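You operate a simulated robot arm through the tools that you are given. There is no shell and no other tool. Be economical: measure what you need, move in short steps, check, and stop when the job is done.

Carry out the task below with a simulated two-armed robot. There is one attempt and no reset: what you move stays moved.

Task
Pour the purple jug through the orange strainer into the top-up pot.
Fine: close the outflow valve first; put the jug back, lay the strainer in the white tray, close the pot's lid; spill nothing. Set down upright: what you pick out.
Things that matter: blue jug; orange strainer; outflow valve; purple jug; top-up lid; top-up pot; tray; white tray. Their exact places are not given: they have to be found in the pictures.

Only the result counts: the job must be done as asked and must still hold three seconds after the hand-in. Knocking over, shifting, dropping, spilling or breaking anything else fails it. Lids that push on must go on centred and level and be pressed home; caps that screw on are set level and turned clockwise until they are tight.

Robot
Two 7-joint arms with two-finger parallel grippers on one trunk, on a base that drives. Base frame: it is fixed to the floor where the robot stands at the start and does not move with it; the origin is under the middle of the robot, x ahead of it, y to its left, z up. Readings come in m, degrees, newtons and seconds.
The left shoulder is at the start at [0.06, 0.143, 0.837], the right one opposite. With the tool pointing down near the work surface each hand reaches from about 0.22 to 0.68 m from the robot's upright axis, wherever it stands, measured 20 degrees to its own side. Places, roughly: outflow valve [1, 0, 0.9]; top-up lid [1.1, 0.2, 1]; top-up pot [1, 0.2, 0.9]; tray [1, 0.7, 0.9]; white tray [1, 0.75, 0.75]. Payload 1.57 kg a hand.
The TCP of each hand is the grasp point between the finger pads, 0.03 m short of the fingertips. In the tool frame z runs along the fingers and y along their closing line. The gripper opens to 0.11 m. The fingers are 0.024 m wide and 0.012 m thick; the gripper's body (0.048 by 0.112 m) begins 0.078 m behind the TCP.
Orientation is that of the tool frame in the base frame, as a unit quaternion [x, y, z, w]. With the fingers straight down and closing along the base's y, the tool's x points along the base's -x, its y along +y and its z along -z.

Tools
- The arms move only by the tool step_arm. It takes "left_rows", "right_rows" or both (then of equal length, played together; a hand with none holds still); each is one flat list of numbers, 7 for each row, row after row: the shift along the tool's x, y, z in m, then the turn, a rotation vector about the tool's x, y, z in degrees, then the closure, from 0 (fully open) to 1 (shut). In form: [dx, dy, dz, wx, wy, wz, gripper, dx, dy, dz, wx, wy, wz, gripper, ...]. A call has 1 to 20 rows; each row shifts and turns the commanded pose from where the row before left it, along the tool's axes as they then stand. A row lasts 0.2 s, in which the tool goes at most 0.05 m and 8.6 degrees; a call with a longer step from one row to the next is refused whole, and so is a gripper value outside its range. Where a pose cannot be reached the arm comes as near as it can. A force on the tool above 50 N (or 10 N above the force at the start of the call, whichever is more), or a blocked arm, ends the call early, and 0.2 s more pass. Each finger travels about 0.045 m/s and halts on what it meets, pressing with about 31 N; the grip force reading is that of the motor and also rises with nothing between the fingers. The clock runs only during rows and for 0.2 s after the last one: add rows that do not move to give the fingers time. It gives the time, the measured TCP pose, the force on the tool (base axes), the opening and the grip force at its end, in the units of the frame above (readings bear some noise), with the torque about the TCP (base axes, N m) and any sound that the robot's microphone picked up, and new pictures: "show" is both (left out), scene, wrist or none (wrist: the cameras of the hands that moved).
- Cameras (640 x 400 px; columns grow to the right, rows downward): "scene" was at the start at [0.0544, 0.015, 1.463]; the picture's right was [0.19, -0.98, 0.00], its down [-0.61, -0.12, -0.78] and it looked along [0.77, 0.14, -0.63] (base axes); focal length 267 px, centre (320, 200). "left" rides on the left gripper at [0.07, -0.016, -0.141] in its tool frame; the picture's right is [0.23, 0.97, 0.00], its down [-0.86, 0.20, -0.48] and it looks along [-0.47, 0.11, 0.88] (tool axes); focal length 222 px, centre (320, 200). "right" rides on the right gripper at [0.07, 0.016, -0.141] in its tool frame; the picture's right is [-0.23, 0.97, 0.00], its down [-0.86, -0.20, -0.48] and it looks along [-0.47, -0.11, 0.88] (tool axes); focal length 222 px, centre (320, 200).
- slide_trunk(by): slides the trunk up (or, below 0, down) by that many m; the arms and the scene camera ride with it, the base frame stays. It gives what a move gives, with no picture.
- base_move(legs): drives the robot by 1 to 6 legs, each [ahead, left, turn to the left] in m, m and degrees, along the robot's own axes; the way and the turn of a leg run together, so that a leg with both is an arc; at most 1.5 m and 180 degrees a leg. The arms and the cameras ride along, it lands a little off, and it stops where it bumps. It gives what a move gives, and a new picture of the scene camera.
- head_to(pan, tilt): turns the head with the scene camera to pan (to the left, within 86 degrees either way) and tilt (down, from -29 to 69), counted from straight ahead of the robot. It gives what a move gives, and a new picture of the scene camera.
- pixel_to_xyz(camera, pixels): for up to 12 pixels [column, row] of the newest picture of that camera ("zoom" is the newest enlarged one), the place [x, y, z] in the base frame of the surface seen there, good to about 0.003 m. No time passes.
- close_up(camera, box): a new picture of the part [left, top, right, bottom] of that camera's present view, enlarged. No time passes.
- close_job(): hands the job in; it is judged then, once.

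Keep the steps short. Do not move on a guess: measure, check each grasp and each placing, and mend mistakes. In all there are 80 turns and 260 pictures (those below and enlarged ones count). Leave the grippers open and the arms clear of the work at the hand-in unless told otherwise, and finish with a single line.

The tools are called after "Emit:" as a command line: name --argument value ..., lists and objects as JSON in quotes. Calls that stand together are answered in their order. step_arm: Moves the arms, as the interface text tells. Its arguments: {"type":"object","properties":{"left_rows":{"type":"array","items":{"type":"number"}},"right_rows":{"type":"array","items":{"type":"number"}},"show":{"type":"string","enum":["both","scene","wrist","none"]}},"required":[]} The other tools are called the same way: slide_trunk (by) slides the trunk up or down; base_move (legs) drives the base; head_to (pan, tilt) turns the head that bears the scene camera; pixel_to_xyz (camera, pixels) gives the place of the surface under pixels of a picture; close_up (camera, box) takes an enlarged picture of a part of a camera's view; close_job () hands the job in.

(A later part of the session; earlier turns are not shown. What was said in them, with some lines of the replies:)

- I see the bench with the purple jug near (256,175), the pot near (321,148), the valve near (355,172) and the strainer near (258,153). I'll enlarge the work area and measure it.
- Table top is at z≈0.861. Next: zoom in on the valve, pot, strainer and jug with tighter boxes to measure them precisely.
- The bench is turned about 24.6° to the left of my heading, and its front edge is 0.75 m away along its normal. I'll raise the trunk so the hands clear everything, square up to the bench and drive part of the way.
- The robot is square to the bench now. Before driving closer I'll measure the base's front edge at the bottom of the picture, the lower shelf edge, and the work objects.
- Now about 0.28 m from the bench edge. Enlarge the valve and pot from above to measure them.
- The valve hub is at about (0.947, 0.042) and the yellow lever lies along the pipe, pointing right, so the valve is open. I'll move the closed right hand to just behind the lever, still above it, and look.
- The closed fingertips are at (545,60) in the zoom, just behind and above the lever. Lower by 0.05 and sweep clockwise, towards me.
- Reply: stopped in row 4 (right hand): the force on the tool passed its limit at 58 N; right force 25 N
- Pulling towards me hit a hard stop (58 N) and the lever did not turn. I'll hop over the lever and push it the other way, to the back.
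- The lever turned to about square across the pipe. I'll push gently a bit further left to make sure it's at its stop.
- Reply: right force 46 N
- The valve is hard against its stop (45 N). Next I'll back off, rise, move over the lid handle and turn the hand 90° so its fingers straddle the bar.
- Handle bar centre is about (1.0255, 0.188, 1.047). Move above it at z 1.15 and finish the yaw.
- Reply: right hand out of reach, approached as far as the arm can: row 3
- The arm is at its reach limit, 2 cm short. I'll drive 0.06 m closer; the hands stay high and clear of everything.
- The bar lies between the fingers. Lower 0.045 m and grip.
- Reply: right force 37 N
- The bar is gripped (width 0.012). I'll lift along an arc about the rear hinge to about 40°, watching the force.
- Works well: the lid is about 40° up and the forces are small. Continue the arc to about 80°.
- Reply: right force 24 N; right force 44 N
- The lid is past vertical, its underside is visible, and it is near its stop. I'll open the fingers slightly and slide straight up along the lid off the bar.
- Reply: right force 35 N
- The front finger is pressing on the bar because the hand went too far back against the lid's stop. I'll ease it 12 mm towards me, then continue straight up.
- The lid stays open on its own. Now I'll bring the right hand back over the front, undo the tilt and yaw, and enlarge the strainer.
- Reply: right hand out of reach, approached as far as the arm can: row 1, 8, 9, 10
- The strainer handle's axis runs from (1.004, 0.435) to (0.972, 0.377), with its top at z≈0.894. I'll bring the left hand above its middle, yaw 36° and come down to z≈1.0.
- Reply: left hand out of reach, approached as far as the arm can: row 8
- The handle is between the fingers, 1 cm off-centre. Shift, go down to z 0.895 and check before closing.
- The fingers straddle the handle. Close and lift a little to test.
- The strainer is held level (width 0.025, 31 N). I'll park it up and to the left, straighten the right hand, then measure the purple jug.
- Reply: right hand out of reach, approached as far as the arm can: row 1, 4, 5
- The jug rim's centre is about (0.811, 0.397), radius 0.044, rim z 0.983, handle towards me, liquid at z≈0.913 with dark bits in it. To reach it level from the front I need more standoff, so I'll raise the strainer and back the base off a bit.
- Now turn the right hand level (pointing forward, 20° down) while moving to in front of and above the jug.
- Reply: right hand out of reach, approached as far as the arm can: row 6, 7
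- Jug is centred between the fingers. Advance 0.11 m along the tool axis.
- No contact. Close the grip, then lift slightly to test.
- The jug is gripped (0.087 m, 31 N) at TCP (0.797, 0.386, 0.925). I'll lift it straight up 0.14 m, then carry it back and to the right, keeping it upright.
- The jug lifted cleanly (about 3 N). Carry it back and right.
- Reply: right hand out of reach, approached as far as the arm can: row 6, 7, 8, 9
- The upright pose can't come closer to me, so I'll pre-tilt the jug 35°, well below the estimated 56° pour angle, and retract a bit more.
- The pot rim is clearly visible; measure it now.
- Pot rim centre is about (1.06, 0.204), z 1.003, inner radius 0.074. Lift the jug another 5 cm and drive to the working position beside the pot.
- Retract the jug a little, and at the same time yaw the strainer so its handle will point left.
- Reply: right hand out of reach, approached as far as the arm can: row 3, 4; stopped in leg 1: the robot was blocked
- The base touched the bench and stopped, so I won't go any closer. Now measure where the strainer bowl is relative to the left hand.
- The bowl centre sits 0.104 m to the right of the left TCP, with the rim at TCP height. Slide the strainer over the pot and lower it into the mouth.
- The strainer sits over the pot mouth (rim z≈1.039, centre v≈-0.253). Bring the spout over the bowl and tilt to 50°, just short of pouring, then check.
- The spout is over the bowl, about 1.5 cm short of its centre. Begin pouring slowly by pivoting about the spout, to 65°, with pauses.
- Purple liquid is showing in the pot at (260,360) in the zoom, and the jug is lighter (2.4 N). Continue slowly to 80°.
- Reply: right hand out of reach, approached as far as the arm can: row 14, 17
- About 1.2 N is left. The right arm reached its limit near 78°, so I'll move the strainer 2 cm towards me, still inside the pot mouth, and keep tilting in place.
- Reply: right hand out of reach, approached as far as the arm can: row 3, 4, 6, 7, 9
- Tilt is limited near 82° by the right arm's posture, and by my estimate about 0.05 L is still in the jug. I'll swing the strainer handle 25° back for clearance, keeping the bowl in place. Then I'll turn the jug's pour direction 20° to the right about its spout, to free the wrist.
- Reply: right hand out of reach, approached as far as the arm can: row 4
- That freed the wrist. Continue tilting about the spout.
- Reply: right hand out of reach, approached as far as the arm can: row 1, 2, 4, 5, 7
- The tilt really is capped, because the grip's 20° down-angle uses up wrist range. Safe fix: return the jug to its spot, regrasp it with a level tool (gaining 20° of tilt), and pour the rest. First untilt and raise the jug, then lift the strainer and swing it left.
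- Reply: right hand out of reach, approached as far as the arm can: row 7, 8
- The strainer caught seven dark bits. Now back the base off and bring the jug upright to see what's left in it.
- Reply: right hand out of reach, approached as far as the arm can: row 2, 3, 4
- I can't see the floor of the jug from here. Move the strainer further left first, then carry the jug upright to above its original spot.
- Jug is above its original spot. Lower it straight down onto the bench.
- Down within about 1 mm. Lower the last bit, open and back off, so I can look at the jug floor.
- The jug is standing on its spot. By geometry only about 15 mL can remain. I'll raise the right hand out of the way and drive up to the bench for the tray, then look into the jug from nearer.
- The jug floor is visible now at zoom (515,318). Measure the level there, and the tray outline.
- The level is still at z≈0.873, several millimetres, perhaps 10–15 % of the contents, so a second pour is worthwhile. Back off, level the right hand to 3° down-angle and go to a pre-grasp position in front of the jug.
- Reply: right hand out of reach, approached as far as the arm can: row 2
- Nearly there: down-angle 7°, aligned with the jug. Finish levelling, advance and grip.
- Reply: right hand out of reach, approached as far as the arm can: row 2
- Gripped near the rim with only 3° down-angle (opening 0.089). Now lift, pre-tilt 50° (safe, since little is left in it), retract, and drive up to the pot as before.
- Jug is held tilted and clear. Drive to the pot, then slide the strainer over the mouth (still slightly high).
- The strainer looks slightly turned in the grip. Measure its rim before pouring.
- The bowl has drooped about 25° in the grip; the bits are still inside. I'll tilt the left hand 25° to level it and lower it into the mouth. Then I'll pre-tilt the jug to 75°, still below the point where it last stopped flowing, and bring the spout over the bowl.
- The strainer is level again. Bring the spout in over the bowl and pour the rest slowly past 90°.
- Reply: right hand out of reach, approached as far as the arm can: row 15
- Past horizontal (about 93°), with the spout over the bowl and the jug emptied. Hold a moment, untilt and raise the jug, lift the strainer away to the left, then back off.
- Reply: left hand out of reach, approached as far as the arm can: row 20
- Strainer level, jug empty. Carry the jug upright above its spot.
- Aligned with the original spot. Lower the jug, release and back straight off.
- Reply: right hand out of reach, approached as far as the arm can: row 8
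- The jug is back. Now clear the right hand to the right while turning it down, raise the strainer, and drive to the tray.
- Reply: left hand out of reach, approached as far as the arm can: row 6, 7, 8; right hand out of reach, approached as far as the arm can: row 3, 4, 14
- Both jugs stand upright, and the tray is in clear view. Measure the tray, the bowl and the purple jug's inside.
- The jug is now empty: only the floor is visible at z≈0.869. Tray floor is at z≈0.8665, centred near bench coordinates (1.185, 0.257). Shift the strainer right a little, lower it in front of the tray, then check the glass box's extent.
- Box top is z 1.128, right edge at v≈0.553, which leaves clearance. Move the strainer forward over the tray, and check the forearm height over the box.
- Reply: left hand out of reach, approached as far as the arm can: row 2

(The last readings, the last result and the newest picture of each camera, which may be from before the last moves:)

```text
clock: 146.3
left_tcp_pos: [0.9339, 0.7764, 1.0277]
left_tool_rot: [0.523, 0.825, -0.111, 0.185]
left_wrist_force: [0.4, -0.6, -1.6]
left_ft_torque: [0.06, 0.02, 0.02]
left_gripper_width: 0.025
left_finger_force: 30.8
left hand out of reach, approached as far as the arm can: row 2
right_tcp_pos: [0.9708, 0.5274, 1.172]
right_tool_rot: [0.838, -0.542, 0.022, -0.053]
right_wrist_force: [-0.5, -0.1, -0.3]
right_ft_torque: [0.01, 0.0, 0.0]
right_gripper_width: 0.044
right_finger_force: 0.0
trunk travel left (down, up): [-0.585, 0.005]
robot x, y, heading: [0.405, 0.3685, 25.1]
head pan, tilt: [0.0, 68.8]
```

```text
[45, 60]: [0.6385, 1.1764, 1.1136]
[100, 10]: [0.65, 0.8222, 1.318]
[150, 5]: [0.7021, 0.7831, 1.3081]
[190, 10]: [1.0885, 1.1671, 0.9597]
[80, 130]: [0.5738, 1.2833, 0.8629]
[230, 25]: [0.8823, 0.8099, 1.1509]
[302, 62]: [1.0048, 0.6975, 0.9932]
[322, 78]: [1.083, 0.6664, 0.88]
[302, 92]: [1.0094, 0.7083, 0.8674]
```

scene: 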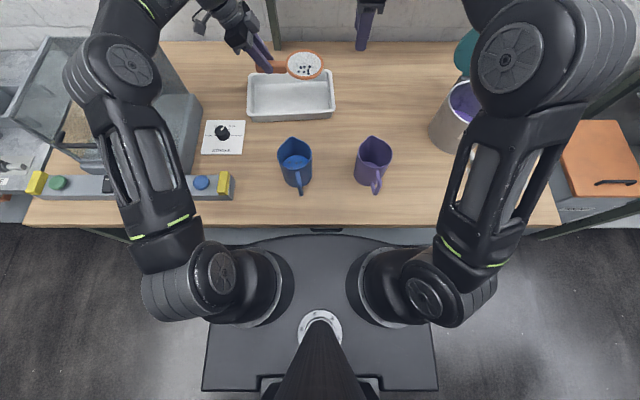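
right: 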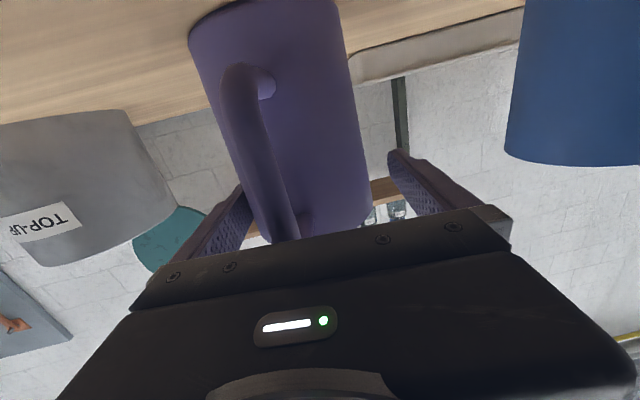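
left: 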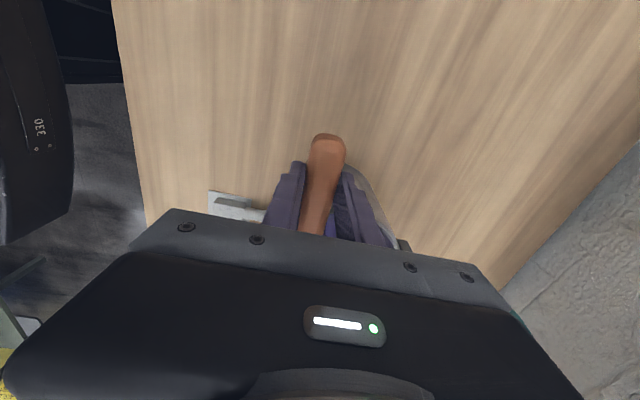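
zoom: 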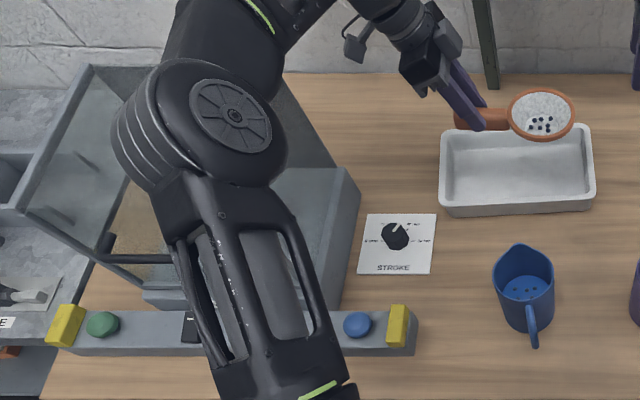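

The forearm is at z≈1.31, clear of the box. Lower the strainer onto the tray floor, open the fingers a little and withdraw along the tool.

Emit:
step_arm --left_rows '[0.0148, 0, 0.0317, 0, 0, 0, 1, 0.0148, 0.003, 0.0317, 0, 0, 0, 1, 0.0127, 0.003, 0.0272, 0, 0, 0, 1, 0.004, 0, 0.0086, 0, 0, 0, 1, 0.0015, 0, 0.0032, 0, 0, 0, 1, 0, 0, 0, 0, 0, 0, 1]' --show "none"

Emit:
close_up --camera "scene" --box '[230, 20, 350, 130]'

Emit:
step_arm --left_rows '[0, 0, 0, 0, 0, 0, 0.7, 0, 0, 0, 0, 0, 0, 0.6, 0, 0, 0, 0, 0, 0, 0.6, 0, 0, -0.02, 0, 0, 0, 0.6, 0, 0, -0.03, 0, 0, 0, 0.6, 0, 0, -0.04, 0, 0, 0, 0.6, -0.0148, 0, -0.0317, 0, 0, 0, 0.6, -0.0148, 0, -0.0317, 0, 0, 0, 0.6, -0.0148, -0.03, -0.0317, 0, 0, 0, 0.6, 0, -0.045, 0, 0, 0, 0, 0.6, 0, -0.045, 0, 0, 0, 0, 0.6]' --show "scene"

Emit:
close_up --camera "scene" --box '[230, 40, 350, 130]'

```text
clock: 147.7
left_tcp_pos: [0.9394, 0.7791, 0.9136]
left_tool_rot: [0.523, 0.825, -0.112, 0.185]
left_wrist_force: [-0.1, 0.6, -0.4]
left_ft_torque: [0.02, 0.02, 0.01]
left_gripper_width: 0.025
left_finger_force: 31.0
right_tcp_pos: [0.9687, 0.527, 1.1722]
right_tool_rot: [0.838, -0.542, 0.022, -0.053]
right_wrist_force: [0.1, -0.4, 0.2]
right_ft_torque: [0.04, 0.01, -0.03]
right_gripper_width: 0.0439
right_finger_force: 0.0
trunk travel left (down, up): [-0.585, 0.005]
robot x, y, heading: [0.4054, 0.3643, 25.1]
head pan, tilt: [0.0, 68.8]
```

```text
3.64 times, centred on (290, 75) of scene
```

zoom: 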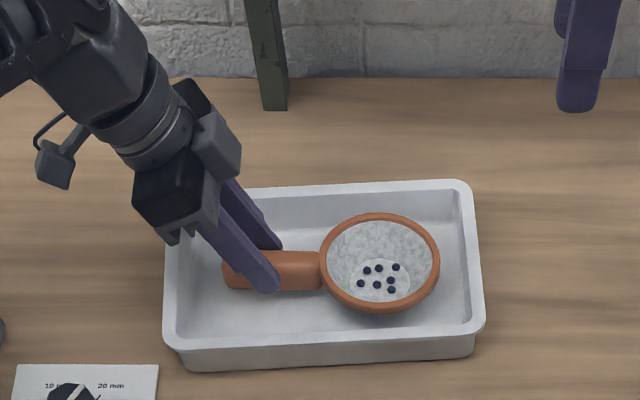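

```text
clock: 150.1
left_tcp_pos: [0.8127, 0.7616, 1.0768]
left_tool_rot: [0.523, 0.825, -0.111, 0.185]
left_wrist_force: [0.1, -0.7, -0.1]
left_ft_torque: [0.0, -0.02, 0.0]
left_gripper_width: 0.0439
left_finger_force: 0.0
left hand out of reach, approached as far as the arm can: row 8
right_tcp_pos: [0.9684, 0.5262, 1.1721]
right_tool_rot: [0.838, -0.543, 0.023, -0.054]
right_wrist_force: [-0.4, 0.3, 0.8]
right_ft_torque: [0.01, -0.01, 0.0]
right_gripper_width: 0.0439
right_finger_force: 0.0
trunk travel left (down, up): [-0.585, 0.005]
robot x, y, heading: [0.4041, 0.3619, 24.9]
head pan, tilt: [0.0, 68.8]
```

scene: 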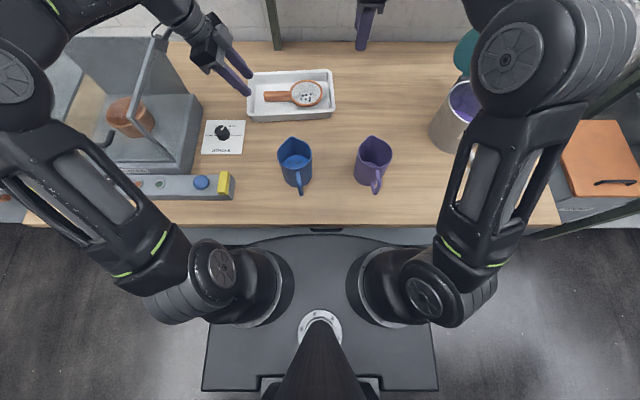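

```text
4.44 times, centred on (290, 85) of scene
```

zoom: 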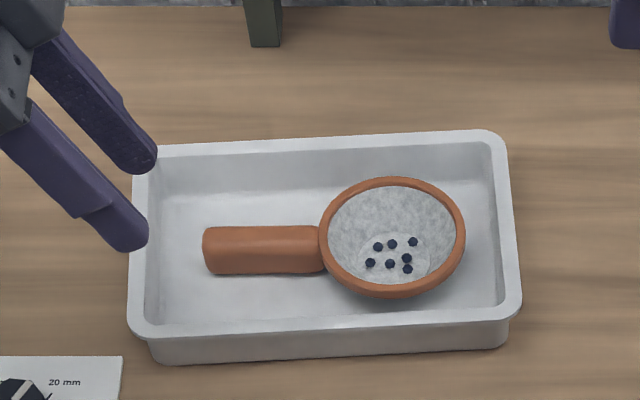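

The strainer lies upright in the tray with all seven bits. Now for the lid: pull the right hand back and up, tilt it as before, and drive to the pot position.

Emit:
step_arm --right_rows '[0, 0.037, -0.0278, 0, 0, 0, 0.6, 0, 0.037, -0.0278, 0, 0, 0, 0.6, 0, 0.037, -0.0278, 0, 0, 0, 0.6, 0, 0, 0, 6.7, 0, 0, 0.6, 0, 0, 0, 6.7, 0, 0, 0.6]' --left_rows '[-0.0106, -0.03, -0.0227, 0, 0, 0, 0.6, -0.0106, -0.03, -0.0227, 0, 0, 0, 0.6, 0, -0.03, 0, 0, 0, 0, 0.6, 0, 0, 0, 0, 0, 0, 0.6, 0, 0, 0, 0, 0, 0, 0.6]' --show "none"

Emit:
base_move --legs '[[0.0, -0.28, 0], [0.012, 0, 0]]'

Emit:
close_up --camera "scene" --box '[290, 0, 450, 200]'

Emit:
close_up --camera "right" --box '[0, 0, 640, 400]'

```text
clock: 151.3
left_tcp_pos: [0.7317, 0.7234, 1.128]
left_tool_rot: [0.522, 0.825, -0.111, 0.185]
left_wrist_force: [0.0, 0.0, 0.6]
left_ft_torque: [0.05, 0.01, 0.01]
left_gripper_width: 0.0439
left_finger_force: 0.0
right_tcp_pos: [0.9056, 0.498, 1.2123]
right_tool_rot: [0.826, -0.536, 0.085, -0.152]
right_wrist_force: [0.4, -0.4, -0.8]
right_ft_torque: [0.01, 0.0, -0.02]
right_gripper_width: 0.0437
right_finger_force: 0.0
right hand out of reach, approached as far as the arm can: row 2, 3
trunk travel left (down, up): [-0.585, 0.005]
robot x, y, heading: [0.4064, 0.3622, 25.1]
head pan, tilt: [0.0, 68.8]
```

```text
clock: 153.6
left_tcp_pos: [0.8618, 0.4743, 1.1275]
left_tool_rot: [0.522, 0.826, -0.111, 0.184]
left_wrist_force: [0.4, 0.1, -0.1]
left_ft_torque: [-0.03, -0.01, 0.0]
left_gripper_width: 0.0441
left_finger_force: 0.1
right_tcp_pos: [1.0344, 0.2487, 1.2126]
right_tool_rot: [0.826, -0.535, 0.086, -0.151]
right_wrist_force: [1.0, -0.6, 0.6]
right_ft_torque: [-0.01, 0.01, -0.01]
right_gripper_width: 0.0439
right_finger_force: 0.1
trunk travel left (down, up): [-0.585, 0.005]
robot x, y, heading: [0.5349, 0.112, 25.0]
head pan, tilt: [0.0, 68.8]
```

scene: 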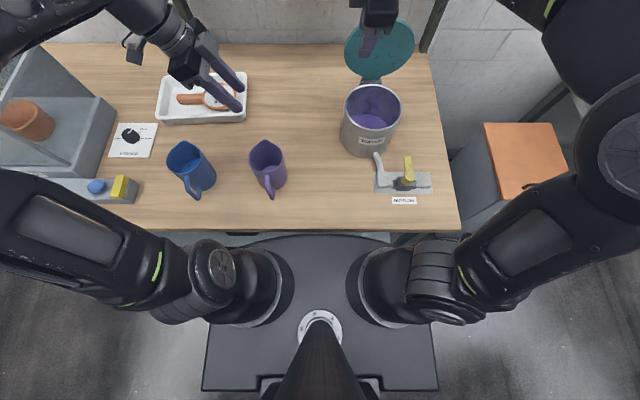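

```text
2.00 times, centred on (370, 100) of scene
```

zoom: 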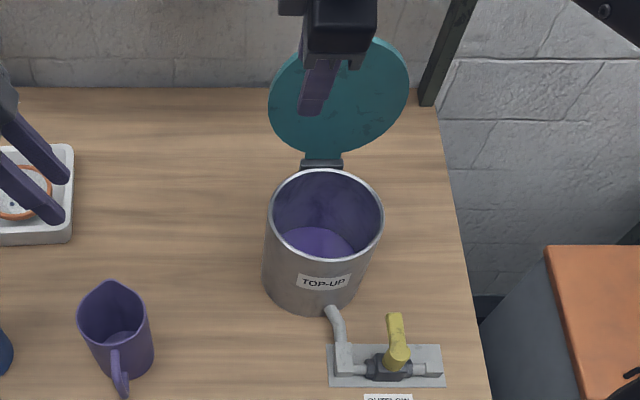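

```text
1.00 times, centred on (320, 200) of right (not enlarged: the box is as wide or as high as the picture)
```

zoom: 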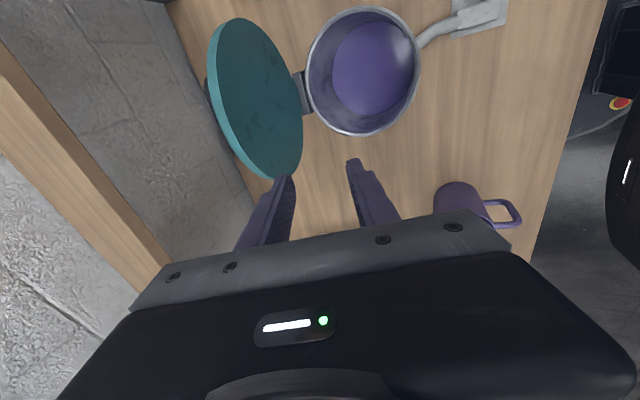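

The liquid is in the pot and I see no spills. Measure the open lid, then move the right hand above it to see the handle behind.

Emit:
pixel_to_xyz --camera "scene" --pixels '[[395, 24], [410, 40], [378, 74], [350, 55], [395, 60], [375, 79]]'

Emit:
step_arm --right_rows '[0.0172, -0.0397, -0.0058, 0, 0, 0, 0.7, 0.0172, -0.0397, -0.0058, 0, 0, 0, 0.7, 0.0172, -0.0397, -0.0058, 0, 0, 0, 0.73, 0, 0, 0, 0, 0, 0, 0.73, 0, 0, 0, 0, 0, 0, 0.73]' --show "wrist"

Emit:
pixel_to_xyz --camera "right" --pixels '[[345, 110], [350, 140], [355, 170], [340, 150], [380, 50], [390, 170], [395, 200], [330, 120], [360, 180]]'

```text
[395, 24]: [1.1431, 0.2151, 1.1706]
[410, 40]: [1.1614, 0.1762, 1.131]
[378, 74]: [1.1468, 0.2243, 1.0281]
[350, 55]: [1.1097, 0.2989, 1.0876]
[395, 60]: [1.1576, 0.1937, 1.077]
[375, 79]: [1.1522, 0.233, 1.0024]
```

```text
clock: 154.8
left_tcp_pos: [0.862, 0.4733, 1.1255]
left_tool_rot: [0.522, 0.825, -0.112, 0.184]
left_wrist_force: [-0.4, 1.1, -0.1]
left_ft_torque: [0.02, 0.03, -0.02]
left_gripper_width: 0.044
left_finger_force: 0.2
right_tcp_pos: [1.1529, 0.2445, 1.2673]
right_tool_rot: [0.827, -0.535, 0.085, -0.15]
right_wrist_force: [-0.2, 0.1, -0.1]
right_ft_torque: [0.01, 0.01, 0.0]
right_gripper_width: 0.0298
right_finger_force: 0.0
trunk travel left (down, up): [-0.585, 0.005]
robot x, y, heading: [0.5331, 0.1126, 25.1]
head pan, tilt: [0.0, 68.8]
```

right: 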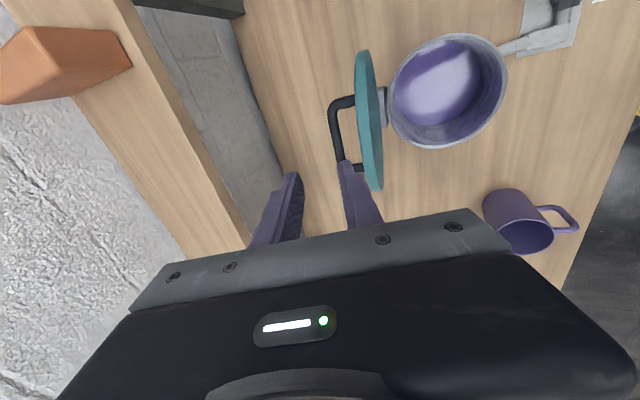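

```text
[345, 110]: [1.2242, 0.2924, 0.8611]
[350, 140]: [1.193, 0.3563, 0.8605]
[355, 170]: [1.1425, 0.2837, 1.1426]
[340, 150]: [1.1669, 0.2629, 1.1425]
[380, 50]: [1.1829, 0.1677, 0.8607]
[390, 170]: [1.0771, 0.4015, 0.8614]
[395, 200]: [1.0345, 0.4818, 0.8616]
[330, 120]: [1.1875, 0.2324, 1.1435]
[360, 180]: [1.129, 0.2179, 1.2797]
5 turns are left
```

Five turns are left. The lid stands at about 88°, leaning slightly forward. I'll close the fingers, slip them down behind the lid's upper edge, and sweep forward and down along its arc to close and press it.

Emit:
step_arm --right_rows '[0, 0, 0, 0, 0, 0, 1, 0, -0.0169, 0.0062, 0, 0, 0, 1, 0, 0, 0, 0, 0, 0, 1, 0, 0.014, 0.0386, 0, 0, 0, 1, 0, 0.014, 0.0386, 0, 0, 0, 1, 0, 0.0188, -0.0069, 0, 0, 0, 1, 0, 0.0188, -0.0069, 0, 0, 0, 1, 0, 0.0188, -0.0069, 0, 0, 0, 1, 0, 0.0188, -0.0069, 0, 0, 0, 1]' --show "scene"

Emit:
step_arm --right_rows '[0, 0.0196, -0.0056, 0, 0, 0, 1, 0, 0.0196, -0.0056, 0, 0, 0, 1, 0, 0.0195, 0.0053, 0, 0, 0, 1, 0, 0.0195, 0.0053, 0, 0, 0, 1, 0, 0.0173, 0.0101, 0, 0, 0, 1, 0, 0.0173, 0.0101, 0, 0, 0, 1, 0, 0.0143, 0.0144, 0, 0, 0, 1, 0, 0.0143, 0.0144, 0, 0, 0, 1, 0, 0.01, 0.0176, 0, 0, 0, 1, 0, 0.01, 0.0176, 0, 0, 0, 1, 0, 0.0027, 0.0075, 0, 0, 0, 1, 0, 0, 0, 0, 0, 0, 1]' --show "both"

Emit:
close_up --camera "scene" --box '[310, 40, 438, 140]'

```text
clock: 156.8
left_tcp_pos: [0.8599, 0.4734, 1.1269]
left_tool_rot: [0.521, 0.826, -0.111, 0.185]
left_wrist_force: [0.5, -0.4, 0.4]
left_ft_torque: [-0.02, 0.02, 0.0]
left_gripper_width: 0.044
left_finger_force: 0.1
right_tcp_pos: [1.0942, 0.22, 1.1882]
right_tool_rot: [0.828, -0.534, 0.085, -0.151]
right_wrist_force: [0.3, 0.2, 0.0]
right_ft_torque: [-0.02, 0.05, 0.01]
right_gripper_width: 0.0
right_finger_force: 21.5
trunk travel left (down, up): [-0.585, 0.005]
robot x, y, heading: [0.5335, 0.1158, 24.9]
head pan, tilt: [0.0, 68.8]
```

scene: 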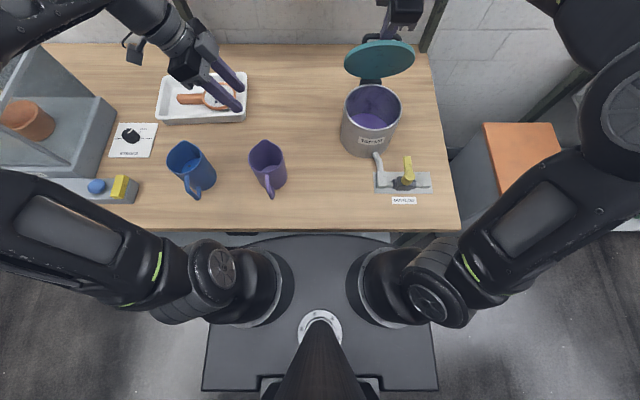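

```text
clock: 159.4
left_tcp_pos: [0.8611, 0.4737, 1.1264]
left_tool_rot: [0.521, 0.826, -0.111, 0.185]
left_wrist_force: [0.5, -0.5, -0.3]
left_ft_torque: [-0.01, -0.01, 0.0]
left_gripper_width: 0.0439
left_finger_force: 0.0
right_tcp_pos: [0.9821, 0.1714, 1.0448]
right_tool_rot: [0.827, -0.535, 0.085, -0.15]
right_wrist_force: [-0.4, 0.7, 0.9]
right_ft_torque: [-0.04, 0.02, -0.03]
right_gripper_width: 0.0
right_finger_force: 21.2
trunk travel left (down, up): [-0.585, 0.005]
robot x, y, heading: [0.5316, 0.1115, 25.2]
head pan, tilt: [0.0, 68.8]
```

scene: 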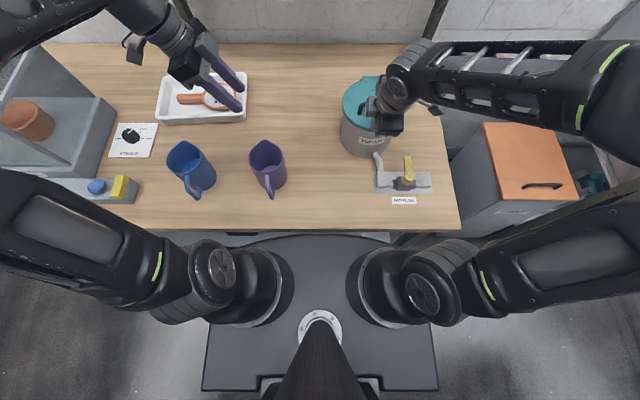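
right: 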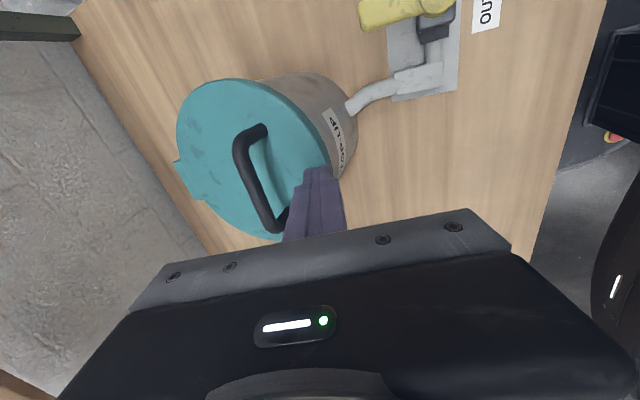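

```text
4.00 times, centred on (374, 90) of scene
4 turns are left
```

zoom: 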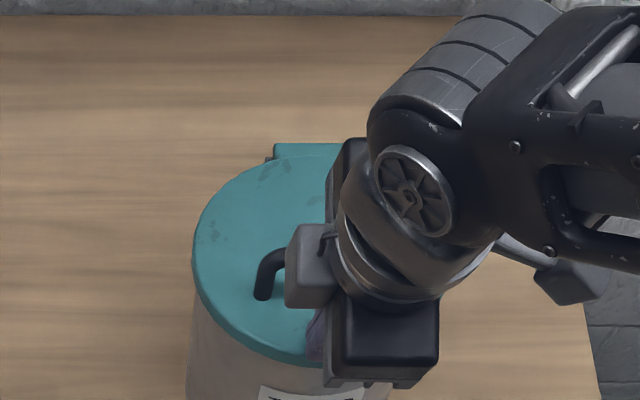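

The lid is closed. Press it down gently once, then lift away, open both grippers and check.

Emit:
step_arm --right_rows '[0, 0.0014, 0.0038, 0, 0, 0, 1, 0, 0.0014, 0.0038, 0, 0, 0, 1, 0, 0, 0, 0, 0, 0, 1]' --show "none"

Emit:
step_arm --right_rows '[0, -0.0137, -0.0376, 0, 0, 0, 1, 0, -0.0137, -0.0376, 0, 0, 0, 1, 0, -0.0137, -0.0376, 0, 0, 0, 1, 0, -0.0137, -0.0376, 0, 0, 0, 0.5, 0, 0.0376, -0.0137, 0, 0, 0, 0, 0, 0.0376, -0.0137, 0, 0, 0, 0, 0, 0, 0, 0, 0, 0, 0]' --left_rows '[-0.0106, -0.03, -0.0227, 0, 0, 0, 0, -0.0106, -0.03, -0.0227, 0, 0, 0, 0, 0, -0.03, 0, 0, 0, 0, 0, 0, 0, 0, 0, 0, 0, 0, 0, 0, 0, 0, 0, 0, 0, 0, 0, 0, 0, 0, 0, 0, 0, 0, 0, 0, 0, 0, 0]' --show "scene"

Emit:
base_move --legs '[[-0.25, 0, 0]]'

Emit:
close_up --camera "scene" --box '[180, 0, 460, 150]'

Emit:
close_up --camera "scene" --box '[340, 0, 468, 130]'

```text
clock: 160.3
left_tcp_pos: [0.858, 0.4722, 1.127]
left_tool_rot: [0.523, 0.825, -0.11, 0.185]
left_wrist_force: [-0.8, 0.4, -0.1]
left_ft_torque: [-0.01, -0.01, -0.01]
left_gripper_width: 0.0441
left_finger_force: 0.0
right_tcp_pos: [0.9811, 0.1716, 1.0429]
right_tool_rot: [0.826, -0.533, 0.089, -0.158]
right_wrist_force: [-11.4, -10.1, 26.8]
right_ft_torque: [-0.36, 0.16, -0.08]
right_gripper_width: 0.0001
right_finger_force: 21.8
trunk travel left (down, up): [-0.585, 0.005]
robot x, y, heading: [0.5356, 0.1087, 24.8]
head pan, tilt: [0.0, 68.8]
stopped in row 3 (right hand): the force on the tool passed its limit at 51 N (the readings are from after the stop); the commanded pose is now the measured one
```

```text
clock: 161.9
left_tcp_pos: [0.7796, 0.4356, 1.1762]
left_tool_rot: [0.521, 0.826, -0.111, 0.185]
left_wrist_force: [-0.9, 0.1, -0.7]
left_ft_torque: [-0.02, -0.01, 0.0]
left_gripper_width: 0.11
left_finger_force: 0.1
right_tcp_pos: [0.9102, 0.1358, 1.1987]
right_tool_rot: [0.827, -0.534, 0.087, -0.155]
right_wrist_force: [1.2, 0.3, -0.1]
right_ft_torque: [-0.02, 0.02, 0.02]
right_gripper_width: 0.084
right_finger_force: 0.1
trunk travel left (down, up): [-0.585, 0.005]
robot x, y, heading: [0.5344, 0.1099, 25.2]
head pan, tilt: [0.0, 68.8]
```

scene: 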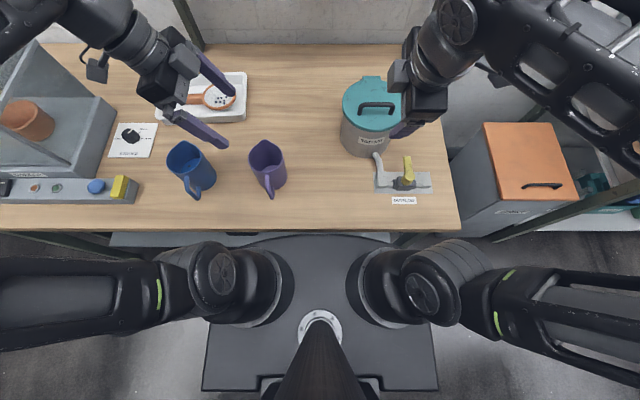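

```text
clock: 163.7
left_tcp_pos: [0.5536, 0.331, 1.176]
left_tool_rot: [0.521, 0.826, -0.111, 0.185]
left_wrist_force: [-1.4, -0.5, 0.1]
left_ft_torque: [0.02, -0.01, 0.02]
left_gripper_width: 0.1101
left_finger_force: 0.1
right_tcp_pos: [0.6855, 0.0306, 1.1988]
right_tool_rot: [0.827, -0.533, 0.087, -0.156]
right_wrist_force: [-0.2, -0.3, 0.3]
right_ft_torque: [0.01, -0.05, -0.01]
right_gripper_width: 0.1098
right_finger_force: 0.1
trunk travel left (down, up): [-0.585, 0.005]
robot x, y, heading: [0.3123, 0.0106, 25.1]
head pan, tilt: [0.0, 68.8]
```

scene: 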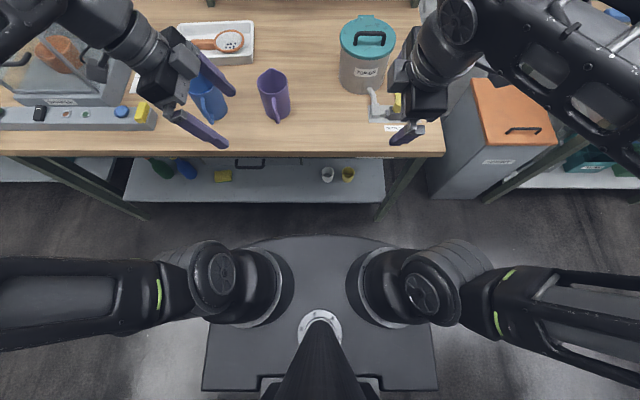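

```text
2.29 times, centred on (320, 75) of scene
```

zoom: 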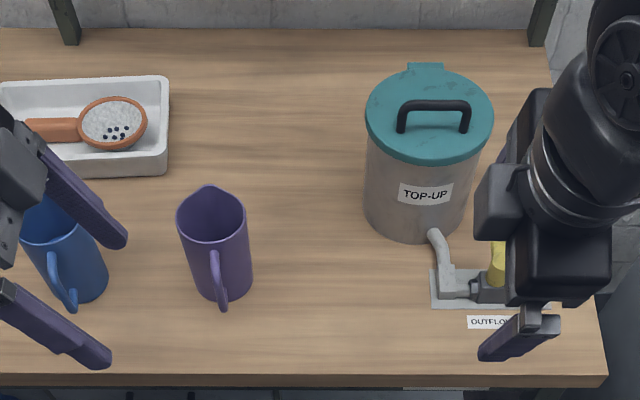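

```text
3.08 times, centred on (404, 65) of scene
3 turns are left
```

zoom: 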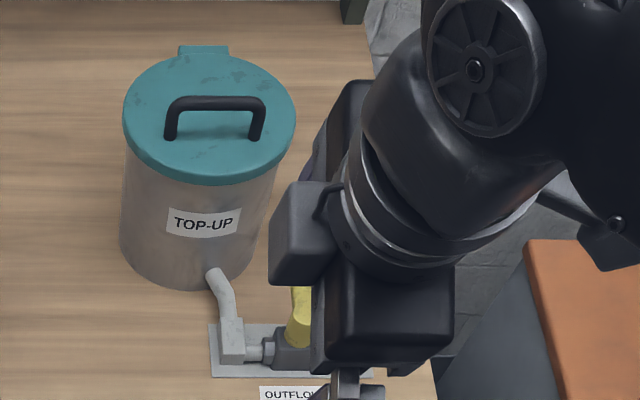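

The lid is shut, the valve lever is across the pipe, the jug is back on its spot, and the strainer with its bits lies in the white tray. Both hands are open and clear, and I see no spills. Handing in.

Emit:
close_job

```text
The job is handed in.
```

I poured the purple jug through the orange strainer into the top-up pot and handed the job in: valve closed first, jug back upright, strainer with the caught bits in the white tray, lid closed, grippers open and clear, and no spills seen.
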